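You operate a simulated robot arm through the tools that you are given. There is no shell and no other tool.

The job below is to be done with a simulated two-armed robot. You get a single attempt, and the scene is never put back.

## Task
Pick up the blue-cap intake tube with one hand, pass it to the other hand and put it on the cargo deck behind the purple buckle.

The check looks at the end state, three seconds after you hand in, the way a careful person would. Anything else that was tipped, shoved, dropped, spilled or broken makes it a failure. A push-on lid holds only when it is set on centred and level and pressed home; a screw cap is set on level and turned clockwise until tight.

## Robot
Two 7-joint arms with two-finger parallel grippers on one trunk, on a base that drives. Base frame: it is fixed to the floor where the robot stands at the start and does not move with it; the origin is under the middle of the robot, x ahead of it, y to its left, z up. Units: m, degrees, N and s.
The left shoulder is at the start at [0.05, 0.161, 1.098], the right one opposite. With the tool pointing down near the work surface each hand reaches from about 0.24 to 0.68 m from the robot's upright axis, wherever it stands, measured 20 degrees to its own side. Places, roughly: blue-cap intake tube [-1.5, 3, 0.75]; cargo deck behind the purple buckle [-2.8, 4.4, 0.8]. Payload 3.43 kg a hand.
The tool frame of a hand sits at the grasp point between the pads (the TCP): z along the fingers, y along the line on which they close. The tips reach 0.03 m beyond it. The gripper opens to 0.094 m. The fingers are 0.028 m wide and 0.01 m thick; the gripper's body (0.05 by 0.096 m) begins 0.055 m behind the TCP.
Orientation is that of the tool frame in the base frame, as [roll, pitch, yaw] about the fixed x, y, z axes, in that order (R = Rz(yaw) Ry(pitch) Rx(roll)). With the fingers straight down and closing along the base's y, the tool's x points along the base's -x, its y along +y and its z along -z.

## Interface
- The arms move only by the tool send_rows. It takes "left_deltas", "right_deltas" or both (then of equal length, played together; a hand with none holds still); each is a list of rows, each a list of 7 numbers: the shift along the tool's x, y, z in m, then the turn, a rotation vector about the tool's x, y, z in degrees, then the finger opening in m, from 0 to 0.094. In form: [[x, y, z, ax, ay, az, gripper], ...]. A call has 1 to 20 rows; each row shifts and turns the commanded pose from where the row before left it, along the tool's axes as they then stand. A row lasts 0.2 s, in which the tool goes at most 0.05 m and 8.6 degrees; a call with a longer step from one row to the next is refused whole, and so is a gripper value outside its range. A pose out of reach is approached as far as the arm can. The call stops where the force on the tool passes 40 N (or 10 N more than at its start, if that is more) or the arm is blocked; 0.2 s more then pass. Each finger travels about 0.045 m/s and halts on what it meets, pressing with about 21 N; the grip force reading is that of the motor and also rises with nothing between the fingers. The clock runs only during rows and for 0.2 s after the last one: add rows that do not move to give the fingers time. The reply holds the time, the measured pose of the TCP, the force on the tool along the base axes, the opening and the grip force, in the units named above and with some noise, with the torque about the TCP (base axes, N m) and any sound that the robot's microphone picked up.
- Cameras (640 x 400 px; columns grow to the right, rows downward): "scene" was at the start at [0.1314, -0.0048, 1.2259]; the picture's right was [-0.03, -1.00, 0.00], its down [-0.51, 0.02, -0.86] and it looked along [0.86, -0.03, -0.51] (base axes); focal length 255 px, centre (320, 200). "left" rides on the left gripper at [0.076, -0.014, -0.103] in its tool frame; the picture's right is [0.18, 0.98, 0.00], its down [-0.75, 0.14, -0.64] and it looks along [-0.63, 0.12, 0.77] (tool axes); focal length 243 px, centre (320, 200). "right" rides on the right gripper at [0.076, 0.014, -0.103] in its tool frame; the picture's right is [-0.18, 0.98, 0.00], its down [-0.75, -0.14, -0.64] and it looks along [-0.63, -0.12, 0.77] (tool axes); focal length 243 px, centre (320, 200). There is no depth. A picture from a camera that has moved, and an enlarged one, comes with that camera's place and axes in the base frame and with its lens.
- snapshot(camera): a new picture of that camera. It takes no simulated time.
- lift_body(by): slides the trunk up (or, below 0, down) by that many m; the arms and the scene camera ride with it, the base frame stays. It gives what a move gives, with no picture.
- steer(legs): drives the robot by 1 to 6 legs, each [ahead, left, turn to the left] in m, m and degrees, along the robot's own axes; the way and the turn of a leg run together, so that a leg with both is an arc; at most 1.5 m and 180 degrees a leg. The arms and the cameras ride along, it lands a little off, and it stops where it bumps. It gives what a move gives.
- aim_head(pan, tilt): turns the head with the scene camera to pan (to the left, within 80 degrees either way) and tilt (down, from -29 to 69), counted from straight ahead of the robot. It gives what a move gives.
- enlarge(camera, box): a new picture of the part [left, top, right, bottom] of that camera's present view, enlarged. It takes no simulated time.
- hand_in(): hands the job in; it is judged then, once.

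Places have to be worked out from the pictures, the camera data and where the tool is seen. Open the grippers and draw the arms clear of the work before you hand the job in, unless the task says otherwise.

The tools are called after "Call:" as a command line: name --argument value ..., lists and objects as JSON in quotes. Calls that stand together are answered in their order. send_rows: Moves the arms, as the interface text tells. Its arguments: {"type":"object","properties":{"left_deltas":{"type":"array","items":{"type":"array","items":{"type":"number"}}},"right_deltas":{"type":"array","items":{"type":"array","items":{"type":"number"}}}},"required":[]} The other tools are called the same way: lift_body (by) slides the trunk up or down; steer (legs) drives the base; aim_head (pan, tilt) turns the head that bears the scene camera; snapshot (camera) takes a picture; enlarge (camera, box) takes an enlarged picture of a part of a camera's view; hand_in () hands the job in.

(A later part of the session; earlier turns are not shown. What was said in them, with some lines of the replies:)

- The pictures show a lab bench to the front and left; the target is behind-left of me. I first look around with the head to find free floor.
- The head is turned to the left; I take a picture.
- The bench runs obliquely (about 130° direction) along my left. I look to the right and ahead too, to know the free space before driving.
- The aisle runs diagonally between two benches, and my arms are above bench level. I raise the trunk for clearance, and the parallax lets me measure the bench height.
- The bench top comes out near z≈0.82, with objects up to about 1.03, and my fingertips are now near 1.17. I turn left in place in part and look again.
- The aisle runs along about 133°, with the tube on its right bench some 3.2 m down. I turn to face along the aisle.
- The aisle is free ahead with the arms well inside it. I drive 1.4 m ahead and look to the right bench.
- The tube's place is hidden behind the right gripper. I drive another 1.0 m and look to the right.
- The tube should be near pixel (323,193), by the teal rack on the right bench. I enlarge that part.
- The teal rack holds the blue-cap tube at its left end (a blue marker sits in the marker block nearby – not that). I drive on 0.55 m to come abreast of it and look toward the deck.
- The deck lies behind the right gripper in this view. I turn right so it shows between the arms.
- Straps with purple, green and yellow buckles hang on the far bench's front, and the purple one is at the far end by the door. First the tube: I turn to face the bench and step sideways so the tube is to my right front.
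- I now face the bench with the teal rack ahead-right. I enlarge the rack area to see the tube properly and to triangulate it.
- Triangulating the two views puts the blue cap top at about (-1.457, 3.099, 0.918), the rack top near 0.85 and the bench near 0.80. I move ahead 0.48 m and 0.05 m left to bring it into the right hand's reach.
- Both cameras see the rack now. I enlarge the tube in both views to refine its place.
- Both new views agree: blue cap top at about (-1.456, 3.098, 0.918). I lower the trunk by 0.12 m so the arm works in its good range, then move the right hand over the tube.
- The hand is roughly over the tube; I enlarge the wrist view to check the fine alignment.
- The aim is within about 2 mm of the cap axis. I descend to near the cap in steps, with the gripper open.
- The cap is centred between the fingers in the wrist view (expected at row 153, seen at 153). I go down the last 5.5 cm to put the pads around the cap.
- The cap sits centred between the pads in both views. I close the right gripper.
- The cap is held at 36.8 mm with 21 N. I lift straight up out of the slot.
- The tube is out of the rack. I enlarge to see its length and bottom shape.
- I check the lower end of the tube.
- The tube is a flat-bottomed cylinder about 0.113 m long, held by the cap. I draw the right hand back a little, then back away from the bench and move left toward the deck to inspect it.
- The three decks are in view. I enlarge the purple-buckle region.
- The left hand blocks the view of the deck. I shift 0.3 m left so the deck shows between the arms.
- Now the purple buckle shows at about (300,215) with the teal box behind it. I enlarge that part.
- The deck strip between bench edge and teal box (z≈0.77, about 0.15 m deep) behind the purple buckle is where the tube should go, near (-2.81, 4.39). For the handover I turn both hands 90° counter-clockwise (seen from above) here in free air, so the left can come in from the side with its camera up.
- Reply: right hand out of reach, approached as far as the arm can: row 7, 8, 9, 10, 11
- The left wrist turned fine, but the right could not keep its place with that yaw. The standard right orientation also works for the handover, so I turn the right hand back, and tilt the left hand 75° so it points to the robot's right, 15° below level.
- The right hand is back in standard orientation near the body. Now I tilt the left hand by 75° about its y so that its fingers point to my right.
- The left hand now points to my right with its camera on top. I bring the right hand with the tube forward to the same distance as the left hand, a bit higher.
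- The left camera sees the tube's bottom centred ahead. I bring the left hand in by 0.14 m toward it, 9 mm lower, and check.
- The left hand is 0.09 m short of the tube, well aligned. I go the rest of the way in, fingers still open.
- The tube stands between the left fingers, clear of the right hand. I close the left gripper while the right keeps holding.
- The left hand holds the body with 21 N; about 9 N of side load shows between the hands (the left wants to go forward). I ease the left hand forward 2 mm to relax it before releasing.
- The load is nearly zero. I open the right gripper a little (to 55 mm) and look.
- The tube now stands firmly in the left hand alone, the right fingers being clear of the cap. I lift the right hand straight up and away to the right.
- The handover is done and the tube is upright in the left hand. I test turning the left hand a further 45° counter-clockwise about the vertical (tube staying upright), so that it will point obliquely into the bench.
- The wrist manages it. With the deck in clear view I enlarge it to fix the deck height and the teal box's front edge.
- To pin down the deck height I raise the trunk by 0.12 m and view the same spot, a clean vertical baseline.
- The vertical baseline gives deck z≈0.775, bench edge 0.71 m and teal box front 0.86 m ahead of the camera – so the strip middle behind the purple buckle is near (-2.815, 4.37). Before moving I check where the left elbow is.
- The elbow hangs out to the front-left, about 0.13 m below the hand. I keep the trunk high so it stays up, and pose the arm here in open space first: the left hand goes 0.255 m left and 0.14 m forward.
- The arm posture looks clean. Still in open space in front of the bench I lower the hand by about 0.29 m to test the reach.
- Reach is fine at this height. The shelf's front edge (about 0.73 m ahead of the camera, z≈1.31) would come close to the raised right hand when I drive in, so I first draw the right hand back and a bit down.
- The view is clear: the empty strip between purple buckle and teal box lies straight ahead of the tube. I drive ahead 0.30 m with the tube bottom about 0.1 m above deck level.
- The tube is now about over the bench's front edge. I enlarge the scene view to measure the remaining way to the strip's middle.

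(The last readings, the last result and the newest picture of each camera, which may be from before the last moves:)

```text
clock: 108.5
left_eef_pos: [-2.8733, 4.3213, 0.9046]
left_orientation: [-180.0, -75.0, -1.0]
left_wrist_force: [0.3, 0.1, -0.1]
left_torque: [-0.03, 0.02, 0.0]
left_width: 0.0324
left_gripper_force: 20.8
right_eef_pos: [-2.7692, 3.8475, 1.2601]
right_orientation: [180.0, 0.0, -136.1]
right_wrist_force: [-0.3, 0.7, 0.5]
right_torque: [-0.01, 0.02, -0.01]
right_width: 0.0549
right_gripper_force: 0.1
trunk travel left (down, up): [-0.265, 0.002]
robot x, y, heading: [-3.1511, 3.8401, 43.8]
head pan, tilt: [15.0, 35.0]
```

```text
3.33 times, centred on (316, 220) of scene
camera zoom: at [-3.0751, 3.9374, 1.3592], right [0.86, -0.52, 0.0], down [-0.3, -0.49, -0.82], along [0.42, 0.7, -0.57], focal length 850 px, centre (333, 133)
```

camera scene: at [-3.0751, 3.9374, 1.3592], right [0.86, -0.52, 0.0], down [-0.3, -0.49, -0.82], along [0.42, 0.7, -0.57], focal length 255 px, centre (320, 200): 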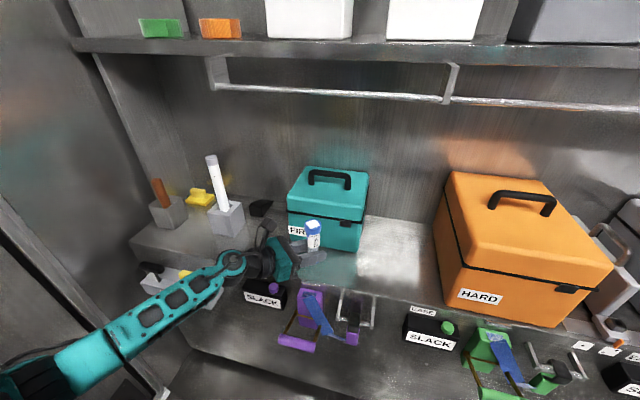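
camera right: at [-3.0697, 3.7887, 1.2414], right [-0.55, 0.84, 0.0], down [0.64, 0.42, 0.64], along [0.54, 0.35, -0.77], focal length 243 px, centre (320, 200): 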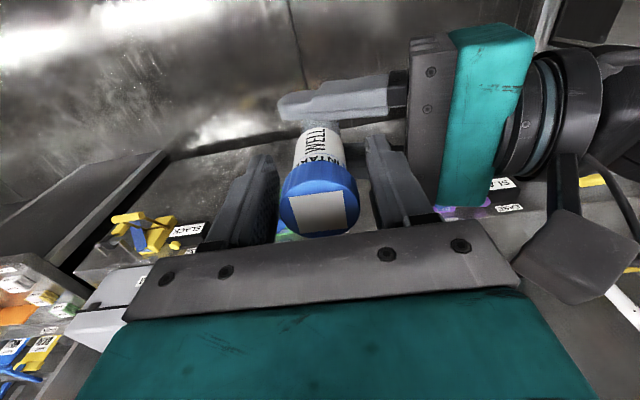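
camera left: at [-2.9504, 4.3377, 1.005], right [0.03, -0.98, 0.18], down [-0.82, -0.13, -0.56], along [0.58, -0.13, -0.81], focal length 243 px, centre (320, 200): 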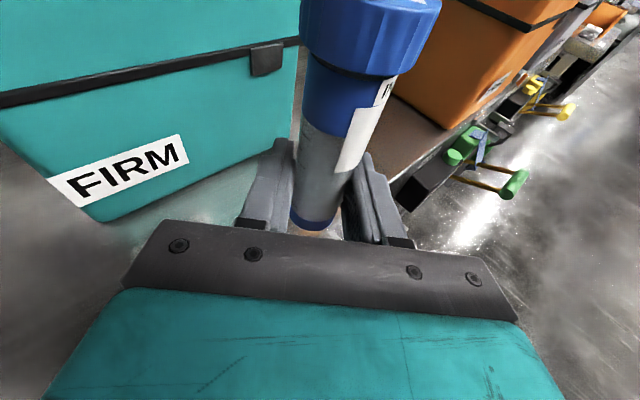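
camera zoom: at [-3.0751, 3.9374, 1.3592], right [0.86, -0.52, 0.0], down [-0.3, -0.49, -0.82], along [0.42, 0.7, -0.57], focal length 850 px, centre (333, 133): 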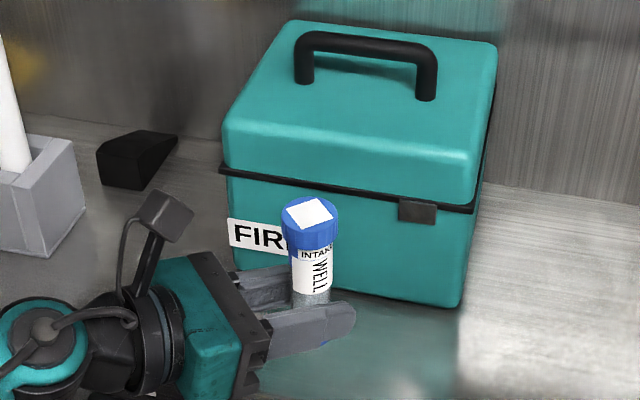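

The box front lies about 0.147 m beyond the tube and the tube is centred on it sideways. I drive 0.07 m further ahead.

Call:
steer --legs '[[0.07, 0, 0]]'

Call:
snapshot --camera "left"

Call:
enlarge --camera "scene" --box '[200, 160, 440, 310]'

```text
clock: 109.6
left_eef_pos: [-2.8204, 4.3707, 0.9055]
left_orientation: [180.0, -75.1, -1.0]
left_wrist_force: [0.5, 0.5, -0.1]
left_torque: [0.0, -0.01, 0.0]
left_width: 0.0325
left_gripper_force: 21.1
right_eef_pos: [-2.7184, 3.8954, 1.2603]
right_orientation: [-180.0, -0.2, -136.2]
right_wrist_force: [0.5, 0.5, -0.2]
right_torque: [-0.02, 0.04, 0.02]
right_width: 0.055
right_gripper_force: 0.0
trunk travel left (down, up): [-0.265, 0.002]
robot x, y, heading: [-3.0995, 3.8858, 43.7]
head pan, tilt: [15.0, 35.0]
```

```text
taken
camera left: at [-2.8991, 4.3865, 1.0049], right [0.03, -0.98, 0.18], down [-0.82, -0.13, -0.56], along [0.58, -0.13, -0.81], focal length 243 px, centre (320, 200)
```

left: 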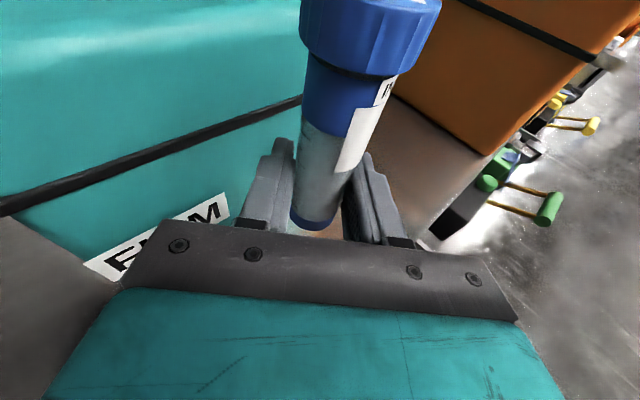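

```text
2.67 times, centred on (320, 235) of scene
camera zoom: at [-3.024, 3.9864, 1.3591], right [0.86, -0.52, 0.0], down [-0.3, -0.49, -0.82], along [0.42, 0.7, -0.57], focal length 680 px, centre (320, 107)
```

zoom: 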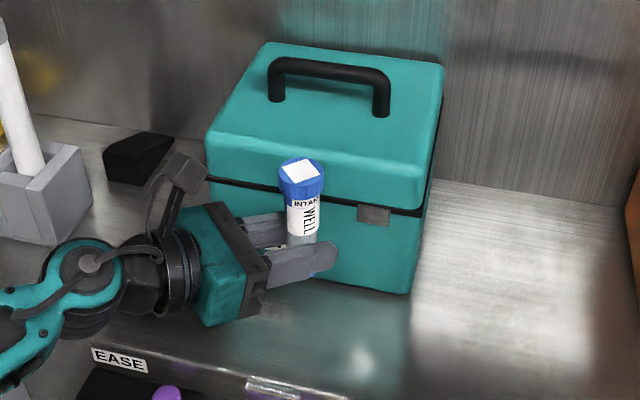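

The tube stands over the middle of the strip (edge n≈0.93, box front ≈1.067, tube ≈0.99). I lower 6 cm and check the surroundings of arm and hand.

Call:
send_rows --left_deltas '[[-0.0193, 0, 0.0052, 0, 0, 0, 0.015], [-0.0193, 0, 0.0052, 0, 0, 0, 0.015], [-0.0193, 0, 0.0052, 0, 0, 0, 0.015], [0, 0, 0, 0, 0, 0, 0.015], [0, 0, 0, 0, 0, 0, 0.015]]'

Call:
snapshot --camera "scene"

Call:
enlarge --camera "scene" --box '[200, 160, 440, 310]'

Call:
snapshot --camera "left"

```text
clock: 110.8
left_eef_pos: [-2.821, 4.3734, 0.8461]
left_orientation: [179.9, -75.1, -1.0]
left_wrist_force: [0.2, 0.4, -0.9]
left_torque: [0.02, 0.0, 0.01]
left_width: 0.0326
left_gripper_force: 21.3
right_eef_pos: [-2.7182, 3.8957, 1.2601]
right_orientation: [-180.0, 0.0, -136.1]
right_wrist_force: [-0.2, 0.2, 0.7]
right_torque: [0.0, 0.0, 0.03]
right_width: 0.0551
right_gripper_force: 0.1
trunk travel left (down, up): [-0.265, 0.002]
robot x, y, heading: [-3.0943, 3.8846, 43.9]
head pan, tilt: [15.0, 35.0]
```

```text
taken
camera scene: at [-3.0246, 3.9858, 1.3593], right [0.86, -0.52, 0.0], down [-0.3, -0.49, -0.82], along [0.42, 0.7, -0.57], focal length 255 px, centre (320, 200)
```

scene: 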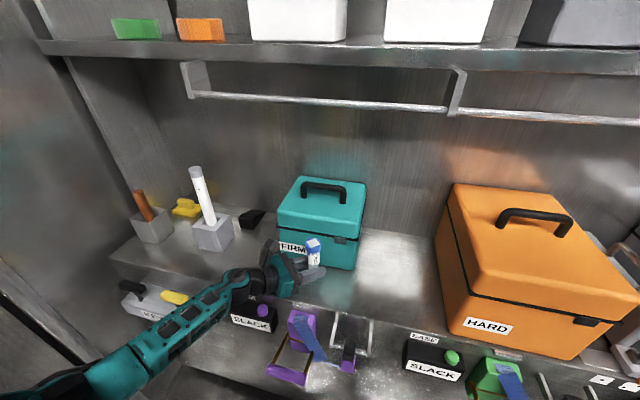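

```text
2.67 times, centred on (320, 235) of scene
camera zoom: at [-3.0246, 3.9858, 1.3593], right [0.86, -0.52, 0.0], down [-0.3, -0.49, -0.82], along [0.42, 0.7, -0.57], focal length 680 px, centre (320, 107)
```

zoom: 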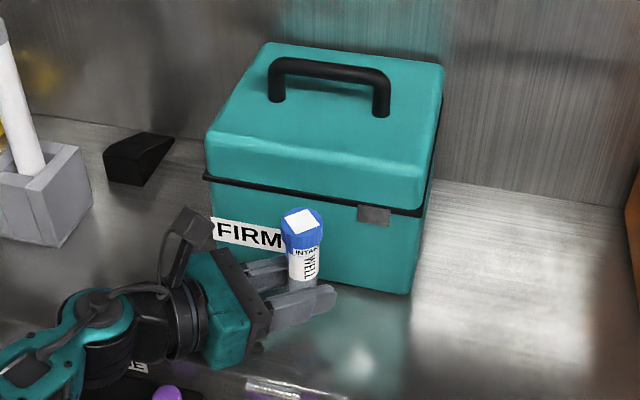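

```text
taken
camera left: at [-2.899, 4.3877, 0.9447], right [0.03, -0.98, 0.18], down [-0.82, -0.13, -0.56], along [0.58, -0.13, -0.81], focal length 243 px, centre (320, 200)
```

left: 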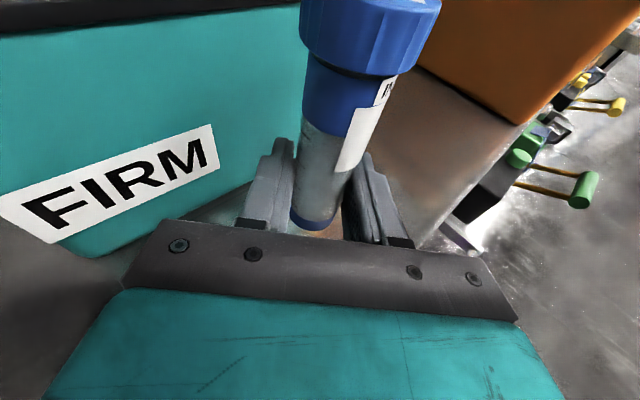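

All clear around; the hand is above the buckle hardware. I lower another 2.5 cm, then feel for the deck in small steps.

Call:
send_rows --left_deltas '[[-0.0121, 0, 0.0032, 0, 0, 0, 0.015], [-0.0121, 0, 0.0032, 0, 0, 0, 0.015], [0, 0, 0, 0, 0, 0, 0.015], [0, 0, 0, 0, 0, 0, 0.015]]'

Call:
enlarge --camera "scene" --box '[240, 210, 400, 310]'

```text
clock: 111.8
left_eef_pos: [-2.8197, 4.3717, 0.8205]
left_orientation: [-179.9, -75.1, -1.2]
left_wrist_force: [0.1, 0.1, -0.2]
left_torque: [0.0, 0.0, -0.01]
left_width: 0.0325
left_gripper_force: 20.7
right_eef_pos: [-2.7179, 3.8961, 1.2603]
right_orientation: [-180.0, 0.1, -136.1]
right_wrist_force: [-0.8, -0.3, 0.7]
right_torque: [0.01, -0.03, 0.02]
right_width: 0.055
right_gripper_force: 0.1
trunk travel left (down, up): [-0.265, 0.002]
robot x, y, heading: [-3.0994, 3.8823, 44.0]
head pan, tilt: [15.0, 35.0]
```

```text
4.00 times, centred on (320, 260) of scene
camera zoom: at [-3.0247, 3.9858, 1.3593], right [0.86, -0.52, 0.0], down [-0.3, -0.49, -0.82], along [0.42, 0.7, -0.57], focal length 1020 px, centre (320, -40)
```

zoom: 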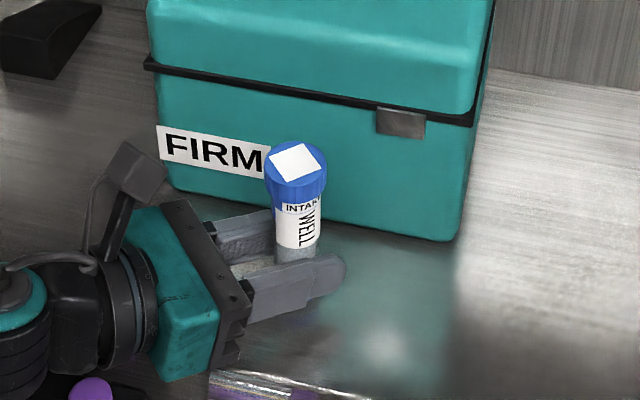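

Still no contact force at TCP z 0.8205. I lower by 8 mm more in two small steps.

Call:
send_rows --left_deltas '[[-0.0039, 0, 0.001, 0, 0, 0, 0.015], [-0.0039, 0, 0.001, 0, 0, 0, 0.015], [0, 0, 0, 0, 0, 0, 0.015]]'

```text
clock: 112.6
left_eef_pos: [-2.8199, 4.3708, 0.8139]
left_orientation: [-179.9, -75.1, -1.3]
left_wrist_force: [-1.2, -0.6, 3.0]
left_torque: [0.02, -0.03, 0.02]
left_width: 0.0326
left_gripper_force: 20.5
right_eef_pos: [-2.7193, 3.8954, 1.2612]
right_orientation: [-180.0, 0.0, -136.2]
right_wrist_force: [0.6, 0.6, -0.4]
right_torque: [0.01, 0.0, -0.02]
right_width: 0.0553
right_gripper_force: 0.1
trunk travel left (down, up): [-0.265, 0.002]
robot x, y, heading: [-3.102, 3.887, 43.9]
head pan, tilt: [15.0, 35.0]
```

A first 3 N of upward force shows, probably deck contact. I lower 2 mm more to confirm.

Call:
send_rows --left_deltas '[[-0.0019, 0, 0.0005, 0, 0, 0, 0.015], [0, 0, 0, 0, 0, 0, 0.015]]'

Call:
enlarge --camera "scene" --box '[240, 210, 400, 310]'

Call:
snapshot --camera "left"

```text
clock: 113.2
left_eef_pos: [-2.8207, 4.3702, 0.813]
left_orientation: [-179.4, -75.2, -1.7]
left_wrist_force: [-1.7, 2.0, 13.7]
left_torque: [-0.01, -0.05, -0.02]
left_width: 0.0328
left_gripper_force: 21.2
right_eef_pos: [-2.7195, 3.8945, 1.2603]
right_orientation: [-180.0, 0.1, -136.2]
right_wrist_force: [0.7, -0.6, 0.5]
right_torque: [0.0, 0.0, -0.01]
right_width: 0.055
right_gripper_force: 0.0
trunk travel left (down, up): [-0.265, 0.002]
robot x, y, heading: [-3.0995, 3.8847, 43.9]
head pan, tilt: [15.0, 35.0]
```

```text
4.00 times, centred on (320, 260) of scene
camera zoom: at [-3.0256, 3.9847, 1.3596], right [0.86, -0.52, 0.0], down [-0.3, -0.49, -0.82], along [0.42, 0.7, -0.57], focal length 1020 px, centre (320, -40)
```

zoom: 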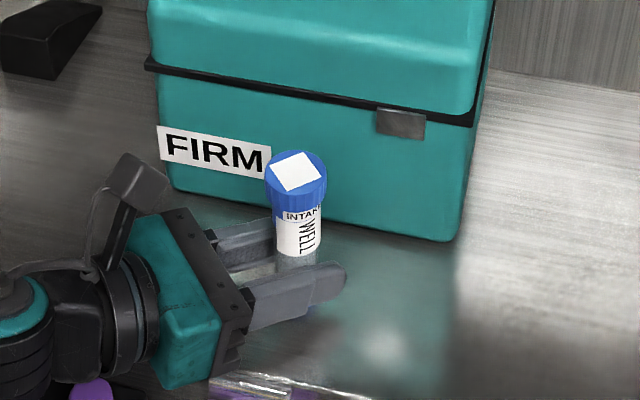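

```text
taken
camera left: at [-2.899, 4.3862, 0.9122], right [0.03, -0.98, 0.18], down [-0.81, -0.12, -0.57], along [0.58, -0.13, -0.81], focal length 243 px, centre (320, 200)
```

left: 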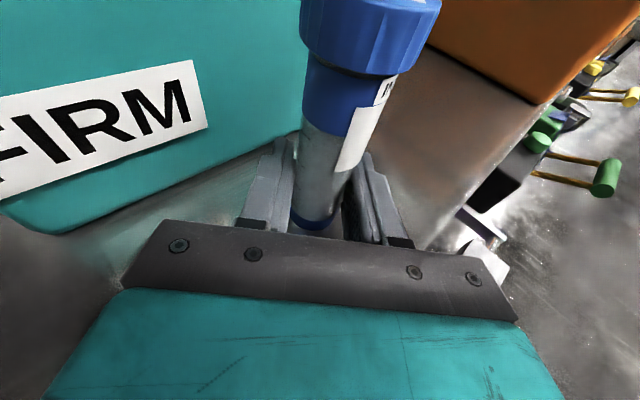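

13.7 N with hardly any torque: the tube bottom is on the deck. I ease up 1.5 mm to take the press off, keeping light contact.

Call:
send_rows --left_deltas '[[0.0015, 0, -0.0004, 0, 0, 0, 0.015], [0, 0, 0, 0, 0, 0, 0.015], [0, 0, 0, 0, 0, 0, 0.015]]'

```text
clock: 114.0
left_eef_pos: [-2.8199, 4.3691, 0.8121]
left_orientation: [-179.7, -75.1, -1.3]
left_wrist_force: [3.3, 1.3, 9.9]
left_torque: [0.03, -0.29, 0.04]
left_width: 0.0324
left_gripper_force: 21.1
right_eef_pos: [-2.7195, 3.8946, 1.2606]
right_orientation: [179.9, 0.0, -136.2]
right_wrist_force: [0.7, 1.0, 0.0]
right_torque: [0.0, 0.01, 0.02]
right_width: 0.0549
right_gripper_force: 0.1
trunk travel left (down, up): [-0.265, 0.002]
robot x, y, heading: [-3.101, 3.8858, 43.9]
head pan, tilt: [15.0, 35.0]
```

The load dropped to about 10 N but with some torque. I ease up another 1.5 mm and look again.

Call:
send_rows --left_deltas '[[0.0015, 0, -0.0004, 0, 0, 0, 0.015], [0, 0, 0, 0, 0, 0, 0.015], [0, 0, 0, 0, 0, 0, 0.015]]'

Call:
enlarge --camera "scene" --box '[260, 220, 360, 290]'

```text
clock: 114.8
left_eef_pos: [-2.8214, 4.3689, 0.8128]
left_orientation: [180.0, -75.0, -1.0]
left_wrist_force: [-0.1, -0.6, 4.4]
left_torque: [-0.02, -0.07, 0.05]
left_width: 0.0321
left_gripper_force: 20.7
right_eef_pos: [-2.7197, 3.8955, 1.2601]
right_orientation: [-179.9, 0.0, -136.2]
right_wrist_force: [-0.3, -0.2, 0.6]
right_torque: [-0.01, -0.01, -0.05]
right_width: 0.0549
right_gripper_force: 0.1
trunk travel left (down, up): [-0.265, 0.002]
robot x, y, heading: [-3.1023, 3.8814, 43.9]
head pan, tilt: [15.0, 35.0]
```

```text
5.71 times, centred on (310, 255) of scene
camera zoom: at [-3.0249, 3.9853, 1.3593], right [0.86, -0.52, 0.0], down [-0.3, -0.49, -0.82], along [0.42, 0.7, -0.57], focal length 1456 px, centre (377, -114)
```

zoom: 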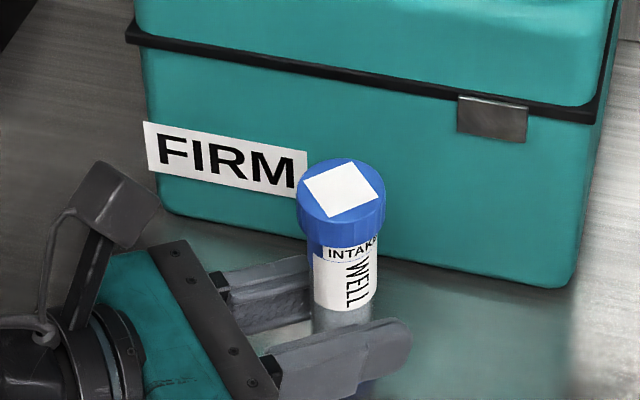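

Load is down to 4 N and the tube looks upright and flat on the deck. I open the left fingers gently in small steps.

Call:
send_rows --left_deltas '[[0, 0, 0, 0, 0, 0, 0.033], [0, 0, 0, 0, 0, 0, 0.036], [0, 0, 0, 0, 0, 0, 0.04], [0, 0, 0, 0, 0, 0, 0.046], [0, 0, 0, 0, 0, 0, 0.052], [0, 0, 0, 0, 0, 0, 0.056], [0, 0, 0, 0, 0, 0, 0.056]]'

Call:
enlarge --camera "scene" --box '[240, 210, 400, 310]'

Call:
snapshot --camera "left"

```text
clock: 116.4
left_eef_pos: [-2.8199, 4.3706, 0.8147]
left_orientation: [-179.8, -75.1, -1.2]
left_wrist_force: [-0.2, -1.0, 0.4]
left_torque: [-0.01, 0.0, -0.01]
left_width: 0.0559
left_gripper_force: 0.0
right_eef_pos: [-2.7183, 3.8946, 1.26]
right_orientation: [-180.0, 0.0, -136.2]
right_wrist_force: [0.3, 0.7, 0.3]
right_torque: [0.01, -0.01, 0.0]
right_width: 0.0548
right_gripper_force: 0.2
trunk travel left (down, up): [-0.265, 0.002]
robot x, y, heading: [-3.0984, 3.8811, 43.8]
head pan, tilt: [15.0, 35.0]
```

```text
4.00 times, centred on (320, 260) of scene
camera zoom: at [-3.0247, 3.9857, 1.3593], right [0.86, -0.52, 0.0], down [-0.3, -0.49, -0.82], along [0.42, 0.7, -0.57], focal length 1020 px, centre (320, -40)
```

zoom: 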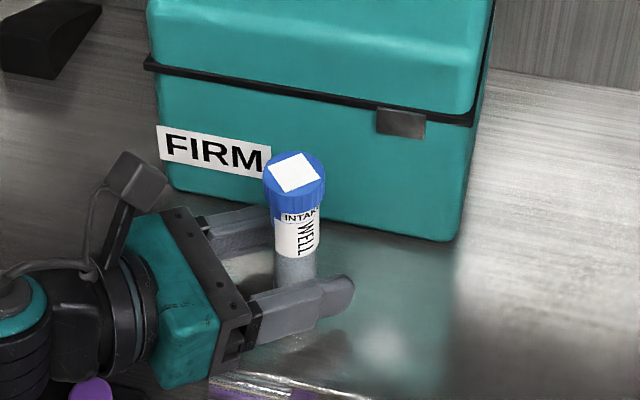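

```text
taken
camera left: at [-2.8992, 4.3864, 0.9133], right [0.03, -0.98, 0.18], down [-0.82, -0.13, -0.56], along [0.58, -0.13, -0.81], focal length 243 px, centre (320, 200)
```

left: 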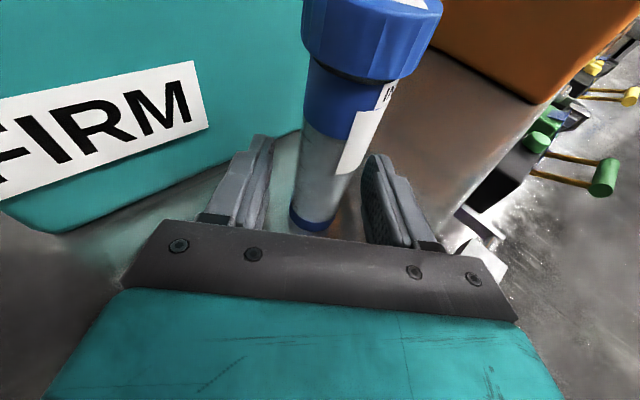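

The tube stands free on the deck with the fingers clear on both sides. I withdraw the left hand straight back along its pointing direction.

Call:
send_rows --left_deltas '[[-0.0026, 0, -0.0097, 0, 0, 0, 0.06], [-0.0039, 0, -0.0145, 0, 0, 0, 0.06], [-0.0052, 0, -0.0193, 0, 0, 0, 0.06], [-0.0052, 0, -0.0193, 0, 0, 0, 0.06], [-0.0052, 0, -0.0193, 0, 0, 0, 0.06], [-0.0052, 0, -0.0193, 0, 0, 0, 0.06], [0, 0, 0, 0, 0, 0, 0.06]]'

Call:
snapshot --camera "scene"

Call:
snapshot --camera "left"

```text
clock: 118.0
left_eef_pos: [-2.9249, 4.3725, 0.814]
left_orientation: [-179.9, -75.0, -1.2]
left_wrist_force: [0.0, -1.2, 0.5]
left_torque: [0.01, 0.02, -0.01]
left_width: 0.06
left_gripper_force: 0.0
right_eef_pos: [-2.72, 3.895, 1.2602]
right_orientation: [-180.0, 0.0, -136.1]
right_wrist_force: [-0.1, -1.0, 0.6]
right_torque: [0.07, 0.01, 0.01]
right_width: 0.055
right_gripper_force: 0.0
trunk travel left (down, up): [-0.265, 0.002]
robot x, y, heading: [-3.1007, 3.8834, 43.9]
head pan, tilt: [15.0, 35.0]
```

```text
taken
camera scene: at [-3.0246, 3.9857, 1.3593], right [0.86, -0.52, 0.0], down [-0.3, -0.49, -0.82], along [0.42, 0.7, -0.57], focal length 255 px, centre (320, 200)
```

scene: 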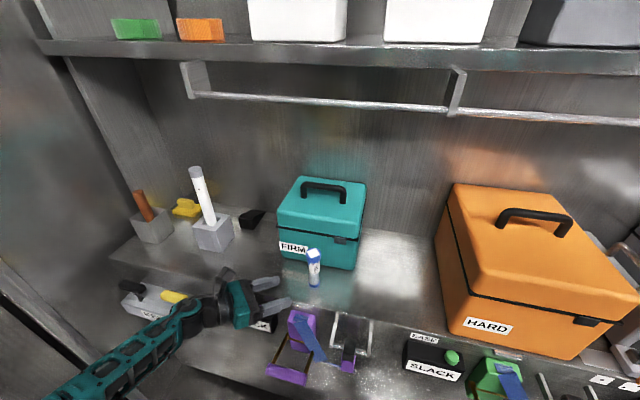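

```text
taken
camera left: at [-3.0042, 4.3885, 0.9133], right [0.03, -0.98, 0.18], down [-0.82, -0.13, -0.56], along [0.58, -0.13, -0.81], focal length 243 px, centre (320, 200)
```

left: 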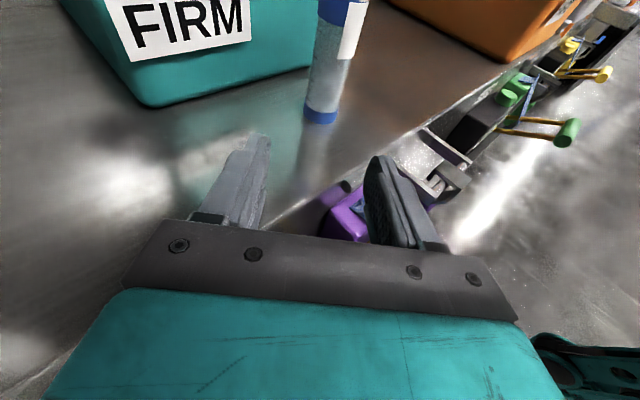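

The tube stands upright alone on the deck behind the purple buckle. I raise the left hand and then back the robot away.

Call:
send_rows --left_deltas '[[0.0242, 0, -0.0065, 0, 0, 0, 0.06], [0.0242, 0, -0.0065, 0, 0, 0, 0.06], [0.0242, 0, -0.0065, 0, 0, 0, 0.06], [0.0242, 0, -0.0065, 0, 0, 0, 0.06], [0, 0, 0, 0, 0, 0, 0.06]]'

Call:
steer --legs '[[-0.35, 0, 0]]'

Call:
snapshot --camera "scene"

Call:
enlarge --camera "scene" --box '[240, 120, 440, 270]'

```text
clock: 119.2
left_eef_pos: [-2.9251, 4.3715, 0.9122]
left_orientation: [180.0, -75.0, -1.1]
left_wrist_force: [0.9, 0.5, 0.9]
left_torque: [-0.04, 0.0, 0.01]
left_width: 0.0602
left_gripper_force: 0.1
right_eef_pos: [-2.7179, 3.895, 1.261]
right_orientation: [-180.0, 0.0, -136.3]
right_wrist_force: [0.1, -0.2, 0.1]
right_torque: [0.01, 0.03, -0.02]
right_width: 0.0548
right_gripper_force: 0.1
trunk travel left (down, up): [-0.265, 0.002]
robot x, y, heading: [-3.1018, 3.887, 43.7]
head pan, tilt: [15.0, 35.0]
```

```text
clock: 121.4
left_eef_pos: [-3.1753, 4.1304, 0.9132]
left_orientation: [-179.9, -75.1, -1.3]
left_wrist_force: [-0.1, -0.1, -0.2]
left_torque: [-0.01, -0.02, 0.0]
left_width: 0.06
left_gripper_force: 0.1
right_eef_pos: [-2.9698, 3.6534, 1.2601]
right_orientation: [-179.9, 0.0, -136.2]
right_wrist_force: [-0.4, 0.1, 0.1]
right_torque: [0.0, 0.01, 0.0]
right_width: 0.0551
right_gripper_force: 0.1
trunk travel left (down, up): [-0.265, 0.002]
robot x, y, heading: [-3.3514, 3.6475, 44.0]
head pan, tilt: [15.0, 35.0]
```

```text
taken
camera scene: at [-3.2762, 3.744, 1.3594], right [0.86, -0.52, 0.0], down [-0.3, -0.49, -0.82], along [0.42, 0.7, -0.57], focal length 255 px, centre (320, 200)
```

scene: 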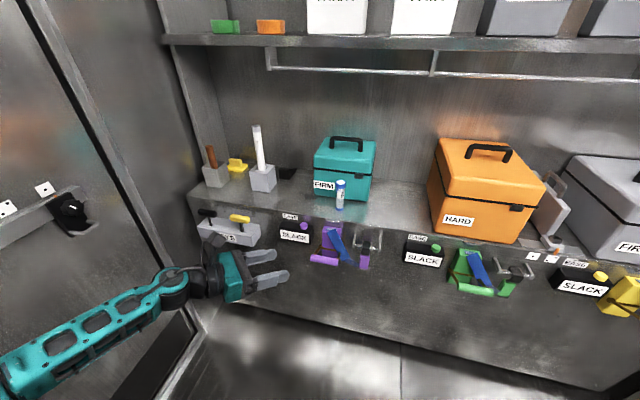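

```text
2.67 times, centred on (340, 195) of scene
camera zoom: at [-3.2762, 3.744, 1.3594], right [0.86, -0.52, 0.0], down [-0.3, -0.49, -0.82], along [0.42, 0.7, -0.57], focal length 680 px, centre (267, 213)
```

zoom: 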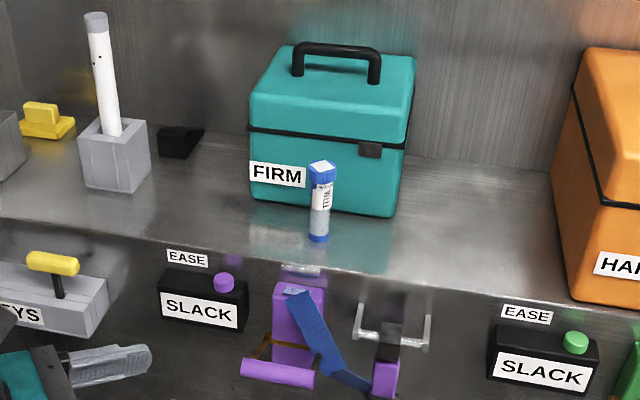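

The tube stands upright behind the purple buckle, and the boxes, buckles and holders are as before. I open both grippers fully, with the arms already clear of the work.

Call:
send_rows --left_deltas '[[0, 0, 0, 0, 0, 0, 0.08], [0, 0, 0, 0, 0, 0, 0.094], [0, 0, 0, 0, 0, 0, 0.094], [0, 0, 0, 0, 0, 0, 0.094]]' --right_deltas '[[0, 0, 0, 0, 0, 0, 0.08], [0, 0, 0, 0, 0, 0, 0.094], [0, 0, 0, 0, 0, 0, 0.094], [0, 0, 0, 0, 0, 0, 0.094]]'

Call:
enlarge --camera "scene" --box '[300, 150, 400, 230]'

```text
clock: 122.4
left_eef_pos: [-3.176, 4.1293, 0.9129]
left_orientation: [-179.9, -75.1, -1.1]
left_wrist_force: [-0.3, 0.1, -1.1]
left_torque: [0.04, -0.04, -0.04]
left_width: 0.0939
left_gripper_force: 0.0
right_eef_pos: [-2.9711, 3.6537, 1.2614]
right_orientation: [180.0, 0.0, -136.1]
right_wrist_force: [-0.7, 0.0, 0.4]
right_torque: [0.0, -0.01, 0.01]
right_width: 0.094
right_gripper_force: 0.1
trunk travel left (down, up): [-0.265, 0.002]
robot x, y, heading: [-3.3514, 3.6446, 43.8]
head pan, tilt: [15.0, 35.0]
```

```text
5.00 times, centred on (350, 190) of scene
camera zoom: at [-3.2758, 3.7444, 1.3593], right [0.86, -0.52, 0.0], down [-0.3, -0.49, -0.82], along [0.42, 0.7, -0.57], focal length 1274 px, centre (170, 250)
```

zoom: 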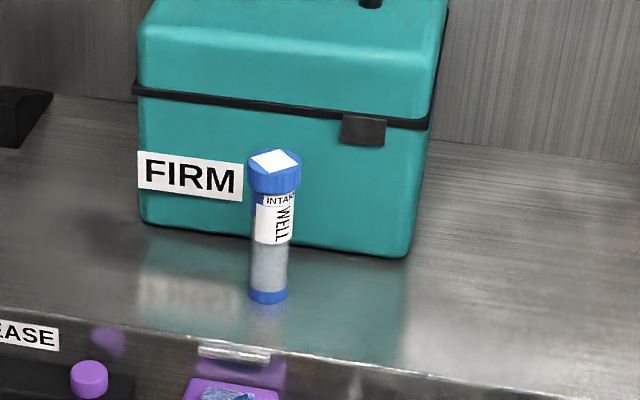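

The blue-cap tube stands upright and still on the deck directly behind the purple buckle; both grippers are open and clear. I hand the job in.

Call:
hand_in

```text
The job is handed in.
```

The blue-cap intake tube is standing upright on the cargo deck behind the purple buckle, in front of the teal box, and the job is handed in.

- **Pick:** the right hand took the tube by its cap out of slot 1 of the teal rack.
- **Pass:** the right hand passed it to the left in mid-air, with the left gripping the lower body before the right let go.
- **Place:** the left hand set it down near (-2.82, 4.37) and felt contact with the deck. It eased the load to about 4 N before releasing.

In the last pictures the tube was standing free. The boxes, buckles and holders around the deck looked as they were before. I did not take another picture of the rack after driving to the deck; in the last one I took, its other tubes were still in place. Both grippers were fully open and the arms were clear of the work when I handed in.
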